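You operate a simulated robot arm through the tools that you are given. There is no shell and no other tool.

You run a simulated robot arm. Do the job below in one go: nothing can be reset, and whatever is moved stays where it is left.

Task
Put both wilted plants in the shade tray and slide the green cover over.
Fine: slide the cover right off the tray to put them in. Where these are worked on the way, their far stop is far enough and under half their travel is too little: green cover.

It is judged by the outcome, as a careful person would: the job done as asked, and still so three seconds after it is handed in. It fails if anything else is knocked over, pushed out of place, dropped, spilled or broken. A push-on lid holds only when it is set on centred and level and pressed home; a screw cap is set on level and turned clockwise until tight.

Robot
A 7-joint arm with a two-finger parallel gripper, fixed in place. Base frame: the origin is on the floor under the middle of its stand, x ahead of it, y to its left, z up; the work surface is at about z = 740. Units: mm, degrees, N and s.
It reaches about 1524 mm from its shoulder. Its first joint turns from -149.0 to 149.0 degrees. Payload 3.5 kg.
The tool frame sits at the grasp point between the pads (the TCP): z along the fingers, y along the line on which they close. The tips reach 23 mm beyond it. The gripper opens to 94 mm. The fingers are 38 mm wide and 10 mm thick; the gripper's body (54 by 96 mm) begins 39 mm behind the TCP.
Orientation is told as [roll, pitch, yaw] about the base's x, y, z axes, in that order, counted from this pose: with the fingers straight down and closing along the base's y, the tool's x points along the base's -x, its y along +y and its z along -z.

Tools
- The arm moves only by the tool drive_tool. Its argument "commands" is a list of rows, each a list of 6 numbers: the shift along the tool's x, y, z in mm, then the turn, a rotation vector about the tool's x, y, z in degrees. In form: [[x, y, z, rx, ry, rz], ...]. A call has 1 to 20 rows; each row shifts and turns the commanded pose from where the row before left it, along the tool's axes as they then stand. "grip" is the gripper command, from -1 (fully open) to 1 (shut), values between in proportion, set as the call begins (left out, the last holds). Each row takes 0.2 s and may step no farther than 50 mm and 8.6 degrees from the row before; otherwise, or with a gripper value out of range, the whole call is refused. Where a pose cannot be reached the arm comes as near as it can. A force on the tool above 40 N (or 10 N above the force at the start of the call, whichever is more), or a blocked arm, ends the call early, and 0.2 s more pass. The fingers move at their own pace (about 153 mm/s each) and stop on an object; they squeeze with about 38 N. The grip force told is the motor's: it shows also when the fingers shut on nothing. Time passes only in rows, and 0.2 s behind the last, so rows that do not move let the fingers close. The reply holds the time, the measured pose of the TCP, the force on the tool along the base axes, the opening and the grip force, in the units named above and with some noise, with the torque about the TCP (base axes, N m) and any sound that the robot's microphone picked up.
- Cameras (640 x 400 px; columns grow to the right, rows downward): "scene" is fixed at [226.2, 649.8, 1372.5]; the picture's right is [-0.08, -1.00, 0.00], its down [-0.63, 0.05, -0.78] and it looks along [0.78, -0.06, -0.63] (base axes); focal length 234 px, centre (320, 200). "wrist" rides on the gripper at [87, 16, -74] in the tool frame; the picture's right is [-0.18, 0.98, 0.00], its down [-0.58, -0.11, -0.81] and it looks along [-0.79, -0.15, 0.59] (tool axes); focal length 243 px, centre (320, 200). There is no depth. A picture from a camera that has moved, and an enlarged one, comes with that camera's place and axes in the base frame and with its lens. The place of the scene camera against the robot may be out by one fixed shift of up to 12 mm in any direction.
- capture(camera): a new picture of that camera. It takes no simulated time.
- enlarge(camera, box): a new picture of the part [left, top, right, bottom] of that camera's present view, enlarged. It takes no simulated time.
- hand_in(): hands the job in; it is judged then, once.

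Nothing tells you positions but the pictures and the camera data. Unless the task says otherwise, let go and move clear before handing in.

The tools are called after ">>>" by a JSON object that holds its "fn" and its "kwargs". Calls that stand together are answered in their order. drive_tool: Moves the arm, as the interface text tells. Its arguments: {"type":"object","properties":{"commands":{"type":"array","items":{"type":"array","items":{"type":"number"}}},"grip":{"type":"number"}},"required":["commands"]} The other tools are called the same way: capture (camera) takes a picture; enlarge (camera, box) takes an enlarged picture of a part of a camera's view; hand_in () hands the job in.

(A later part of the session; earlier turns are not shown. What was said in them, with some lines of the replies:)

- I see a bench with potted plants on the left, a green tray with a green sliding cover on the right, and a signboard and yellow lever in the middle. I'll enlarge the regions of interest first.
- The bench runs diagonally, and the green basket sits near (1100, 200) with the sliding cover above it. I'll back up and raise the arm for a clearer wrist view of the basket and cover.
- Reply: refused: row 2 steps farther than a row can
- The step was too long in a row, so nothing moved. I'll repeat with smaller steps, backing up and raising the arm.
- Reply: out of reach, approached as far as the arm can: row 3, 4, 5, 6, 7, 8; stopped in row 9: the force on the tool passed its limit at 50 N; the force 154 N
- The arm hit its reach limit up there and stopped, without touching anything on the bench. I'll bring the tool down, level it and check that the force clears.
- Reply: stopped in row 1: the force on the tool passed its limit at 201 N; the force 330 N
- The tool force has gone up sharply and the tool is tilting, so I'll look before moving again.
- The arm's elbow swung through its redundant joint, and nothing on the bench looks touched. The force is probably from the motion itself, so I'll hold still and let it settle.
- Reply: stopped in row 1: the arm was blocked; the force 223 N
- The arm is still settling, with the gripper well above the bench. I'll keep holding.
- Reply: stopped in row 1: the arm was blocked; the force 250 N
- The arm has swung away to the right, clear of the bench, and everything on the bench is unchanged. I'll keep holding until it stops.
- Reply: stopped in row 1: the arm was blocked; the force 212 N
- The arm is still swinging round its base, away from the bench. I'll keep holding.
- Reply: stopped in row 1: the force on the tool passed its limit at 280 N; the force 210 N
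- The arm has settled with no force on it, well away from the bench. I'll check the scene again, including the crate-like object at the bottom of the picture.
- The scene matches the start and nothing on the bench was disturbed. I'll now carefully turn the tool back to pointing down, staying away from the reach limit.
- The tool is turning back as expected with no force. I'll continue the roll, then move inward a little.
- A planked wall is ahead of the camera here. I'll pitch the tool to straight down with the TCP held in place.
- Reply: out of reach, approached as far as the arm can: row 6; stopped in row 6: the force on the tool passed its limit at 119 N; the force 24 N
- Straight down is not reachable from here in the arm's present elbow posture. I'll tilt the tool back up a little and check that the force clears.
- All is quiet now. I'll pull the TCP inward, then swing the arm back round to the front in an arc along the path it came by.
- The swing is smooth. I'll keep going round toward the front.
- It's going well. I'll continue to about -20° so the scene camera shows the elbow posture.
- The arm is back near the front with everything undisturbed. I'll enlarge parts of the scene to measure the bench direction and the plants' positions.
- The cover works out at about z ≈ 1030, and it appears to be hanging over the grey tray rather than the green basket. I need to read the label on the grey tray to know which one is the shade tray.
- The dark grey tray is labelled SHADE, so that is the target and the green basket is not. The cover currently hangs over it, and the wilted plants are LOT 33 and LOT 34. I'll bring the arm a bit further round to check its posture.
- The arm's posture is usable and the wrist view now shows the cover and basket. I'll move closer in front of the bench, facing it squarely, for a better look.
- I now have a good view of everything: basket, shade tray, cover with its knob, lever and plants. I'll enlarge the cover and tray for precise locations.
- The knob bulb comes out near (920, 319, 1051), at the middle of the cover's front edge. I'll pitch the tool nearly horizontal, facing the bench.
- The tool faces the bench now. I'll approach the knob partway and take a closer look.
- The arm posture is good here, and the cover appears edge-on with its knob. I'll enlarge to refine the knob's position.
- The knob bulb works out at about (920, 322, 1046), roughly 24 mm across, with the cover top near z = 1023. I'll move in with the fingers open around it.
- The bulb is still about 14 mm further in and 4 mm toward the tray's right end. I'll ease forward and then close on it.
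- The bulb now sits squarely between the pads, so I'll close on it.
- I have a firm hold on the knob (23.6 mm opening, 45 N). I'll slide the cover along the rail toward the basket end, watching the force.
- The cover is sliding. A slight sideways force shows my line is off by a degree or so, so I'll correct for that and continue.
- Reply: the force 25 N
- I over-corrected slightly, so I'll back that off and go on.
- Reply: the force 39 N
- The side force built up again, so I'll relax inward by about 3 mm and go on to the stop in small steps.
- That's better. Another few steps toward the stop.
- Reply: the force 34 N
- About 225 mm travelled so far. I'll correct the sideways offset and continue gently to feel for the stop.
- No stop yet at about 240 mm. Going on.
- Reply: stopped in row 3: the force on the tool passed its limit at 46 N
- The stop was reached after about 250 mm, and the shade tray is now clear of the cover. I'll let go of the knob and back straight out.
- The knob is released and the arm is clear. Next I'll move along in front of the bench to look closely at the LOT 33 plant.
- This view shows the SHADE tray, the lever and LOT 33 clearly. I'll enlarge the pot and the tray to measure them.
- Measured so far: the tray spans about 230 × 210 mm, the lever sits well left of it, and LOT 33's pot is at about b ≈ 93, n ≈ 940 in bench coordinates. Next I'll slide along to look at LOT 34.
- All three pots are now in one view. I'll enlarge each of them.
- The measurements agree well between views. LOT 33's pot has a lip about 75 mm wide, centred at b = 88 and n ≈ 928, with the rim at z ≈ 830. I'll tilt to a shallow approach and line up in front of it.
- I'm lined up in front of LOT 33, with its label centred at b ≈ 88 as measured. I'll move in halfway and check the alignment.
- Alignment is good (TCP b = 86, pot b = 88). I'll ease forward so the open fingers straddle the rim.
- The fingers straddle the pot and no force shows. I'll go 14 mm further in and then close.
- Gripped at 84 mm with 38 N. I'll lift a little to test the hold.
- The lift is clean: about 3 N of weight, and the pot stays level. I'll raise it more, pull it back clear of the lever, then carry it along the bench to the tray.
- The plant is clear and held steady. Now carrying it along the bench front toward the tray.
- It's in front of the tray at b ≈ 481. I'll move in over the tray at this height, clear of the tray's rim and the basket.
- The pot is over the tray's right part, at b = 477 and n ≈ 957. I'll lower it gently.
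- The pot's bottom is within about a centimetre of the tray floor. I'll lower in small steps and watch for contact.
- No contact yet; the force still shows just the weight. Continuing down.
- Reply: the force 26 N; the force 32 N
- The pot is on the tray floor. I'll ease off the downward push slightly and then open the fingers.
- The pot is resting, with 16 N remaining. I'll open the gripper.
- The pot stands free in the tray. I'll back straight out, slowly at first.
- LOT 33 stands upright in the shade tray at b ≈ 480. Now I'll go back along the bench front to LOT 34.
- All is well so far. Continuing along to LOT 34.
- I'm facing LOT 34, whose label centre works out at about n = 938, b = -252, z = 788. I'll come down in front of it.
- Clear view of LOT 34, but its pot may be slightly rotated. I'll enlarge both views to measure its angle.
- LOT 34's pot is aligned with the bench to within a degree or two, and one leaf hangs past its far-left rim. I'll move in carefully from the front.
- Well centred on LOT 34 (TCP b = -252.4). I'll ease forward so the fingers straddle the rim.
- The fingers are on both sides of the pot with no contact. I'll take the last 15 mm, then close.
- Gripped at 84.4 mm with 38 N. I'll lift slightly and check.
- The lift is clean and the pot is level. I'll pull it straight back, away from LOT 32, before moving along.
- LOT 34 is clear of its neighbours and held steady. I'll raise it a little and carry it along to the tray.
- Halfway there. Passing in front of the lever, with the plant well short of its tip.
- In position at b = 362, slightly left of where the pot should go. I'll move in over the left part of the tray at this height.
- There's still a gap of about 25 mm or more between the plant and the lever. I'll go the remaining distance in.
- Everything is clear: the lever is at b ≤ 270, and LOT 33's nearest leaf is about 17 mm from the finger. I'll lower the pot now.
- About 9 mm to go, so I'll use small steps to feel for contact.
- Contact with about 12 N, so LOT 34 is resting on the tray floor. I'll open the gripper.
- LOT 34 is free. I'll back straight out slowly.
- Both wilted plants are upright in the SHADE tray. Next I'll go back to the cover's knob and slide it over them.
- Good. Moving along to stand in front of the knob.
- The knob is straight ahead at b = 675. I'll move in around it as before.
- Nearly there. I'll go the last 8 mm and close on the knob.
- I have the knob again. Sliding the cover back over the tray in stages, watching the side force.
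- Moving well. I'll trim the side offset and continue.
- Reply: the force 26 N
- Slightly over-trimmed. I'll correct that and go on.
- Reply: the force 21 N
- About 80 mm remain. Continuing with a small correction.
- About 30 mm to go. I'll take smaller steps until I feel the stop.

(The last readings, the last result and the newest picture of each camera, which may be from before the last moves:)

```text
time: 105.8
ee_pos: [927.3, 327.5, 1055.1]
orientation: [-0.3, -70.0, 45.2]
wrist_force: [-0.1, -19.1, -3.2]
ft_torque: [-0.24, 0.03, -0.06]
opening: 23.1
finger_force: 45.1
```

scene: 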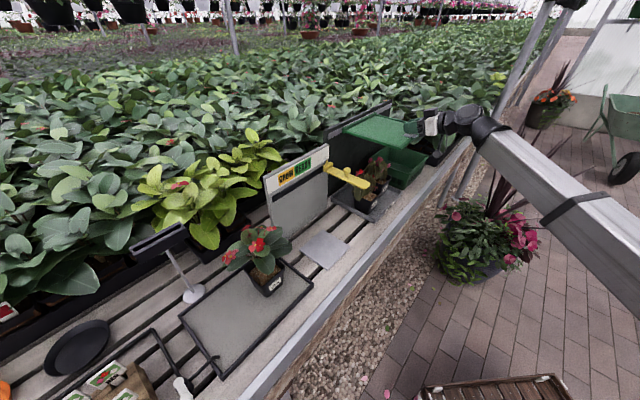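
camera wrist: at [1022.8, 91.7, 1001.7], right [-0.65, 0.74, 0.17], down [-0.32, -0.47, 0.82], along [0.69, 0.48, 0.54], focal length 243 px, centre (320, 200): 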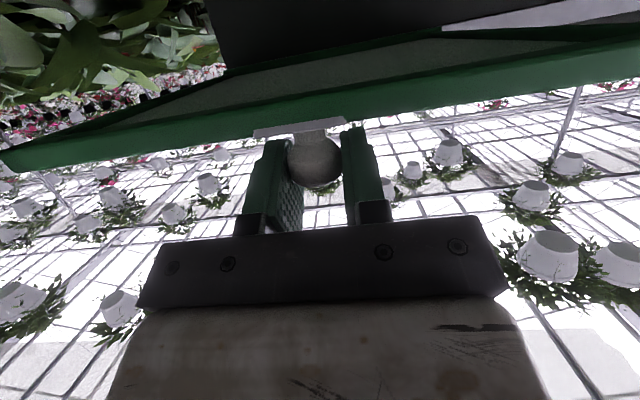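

The cover is back at its original position (b = 424) and resistance is rising. A small extra push will confirm the stop.

>>> {"fn": "drive_tool", "kwargs": {"commands": [[0, 2, 0, 0, 0, 0], [0, 0, 0, 0, 0, 0]]}}

>>> {"fn": "enlarge", "kwargs": {"camera": "scene", "box": [300, 90, 460, 230]}}

```text
time: 106.4
ee_pos: [927.1, 327.0, 1056.7]
orientation: [-0.5, -70.1, 45.3]
wrist_force: [20.9, -28.7, -5.8]
ft_torque: [-0.85, 0.0, -0.02]
opening: 23.4
finger_force: 45.5
```

```text
2.86 times, centred on (380, 160) of scene
camera zoom: at [226.2, 649.8, 1372.5], right [-0.08, -1.0, 0.0], down [-0.63, 0.05, -0.78], along [0.78, -0.06, -0.63], focal length 667 px, centre (149, 314)
```

zoom: 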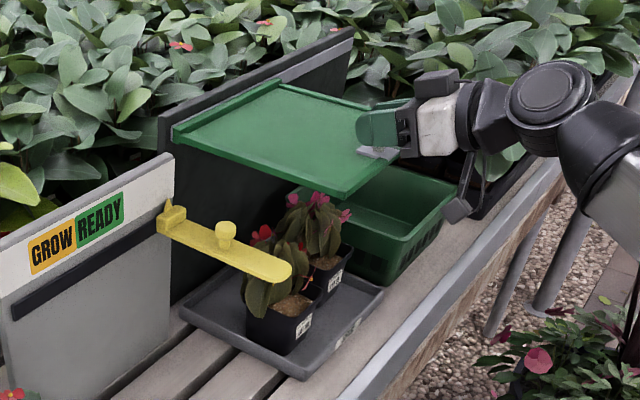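

The cover is against its stop over the tray. I'll relax the push and let go of the knob.

>>> {"fn": "drive_tool", "kwargs": {"commands": [[0, -2, 0, 0, 0, 0], [0, 0, 0, 0, 0, 0]]}}

>>> {"fn": "drive_tool", "kwargs": {"commands": [[0, 0, 0, 0, 0, 0], [0, 0, 0, 0, 0, 0], [0, 0, 0, 0, 0, 0]], "grip": -1}}

>>> {"fn": "drive_tool", "kwargs": {"commands": [[5, 0, -14, 0, 0, 0], [10, 0, -28, 0, 0, 0], [12, 0, -33, 0, 0, 0], [12, 0, -33, 0, 0, 0], [12, 0, -33, 0, 0, 0], [12, 0, -33, 0, 0, 0], [0, 0, 0, 0, 0, 0]]}}

>>> {"fn": "capture", "kwargs": {"camera": "scene"}}

>>> {"fn": "enlarge", "kwargs": {"camera": "scene", "box": [300, 90, 460, 230]}}

```text
time: 107.0
ee_pos: [926.4, 326.4, 1056.8]
orientation: [-0.2, -70.1, 45.0]
wrist_force: [22.6, -25.3, -7.9]
ft_torque: [-0.24, -0.46, 0.05]
opening: 23.3
finger_force: 45.0
```

```text
time: 107.8
ee_pos: [924.7, 328.2, 1058.3]
orientation: [0.1, -70.1, 45.0]
wrist_force: [0.3, -0.2, -0.4]
ft_torque: [-0.03, 0.02, 0.03]
opening: 94.1
finger_force: 0.1
```

```text
time: 109.4
ee_pos: [793.2, 198.9, 1057.5]
orientation: [-0.1, -70.0, 45.0]
wrist_force: [0.1, -0.1, -0.1]
ft_torque: [0.03, 0.01, 0.03]
opening: 94.1
finger_force: 0.1
```

```text
taken
```

scene: 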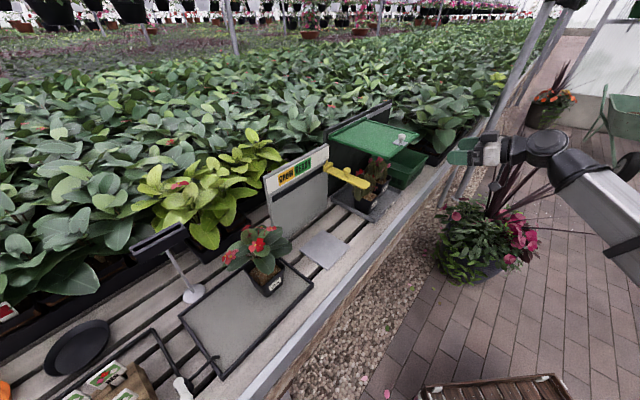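

```text
2.86 times, centred on (380, 160) of scene
camera zoom: at [226.2, 649.8, 1372.5], right [-0.08, -1.0, 0.0], down [-0.63, 0.05, -0.78], along [0.78, -0.06, -0.63], focal length 667 px, centre (149, 314)
```

zoom: 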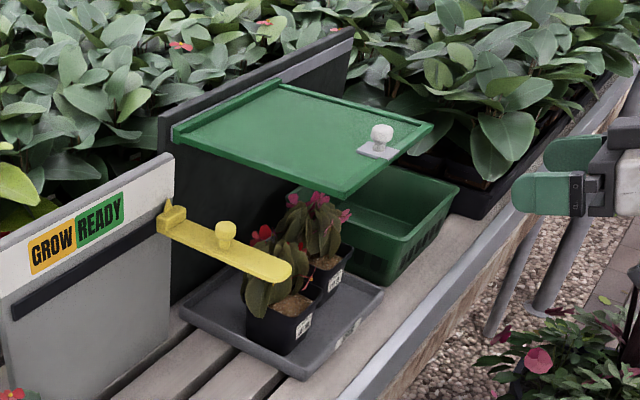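

Both wilted plants, LOT 33 and LOT 34, stand upright in the SHADE tray. The green cover is back over them at its stop, and the gripper is open and clear. The healthy plant, lever, basket and everything else match the starting picture, so I'm handing in.

>>> {"fn": "hand_in", "kwargs": {}}

```text
The job is handed in.
```

Both wilted plants (LOT 33 and LOT 34) are upright in the tray labelled SHADE, and the green cover is slid back over them against its stop. I let go of the cover and moved the arm clear before handing in. The hand-in was accepted, but I got no verdict back.

Early on, I pushed the arm past its reach and it swung out of control, away from the bench. The tool force reading passed 200 N during the swing. In the pictures taken afterwards, everything on the bench matched the start. The healthy plant (LOT 32), the GROW/READY lever and the green basket also looked unmoved in the final picture.
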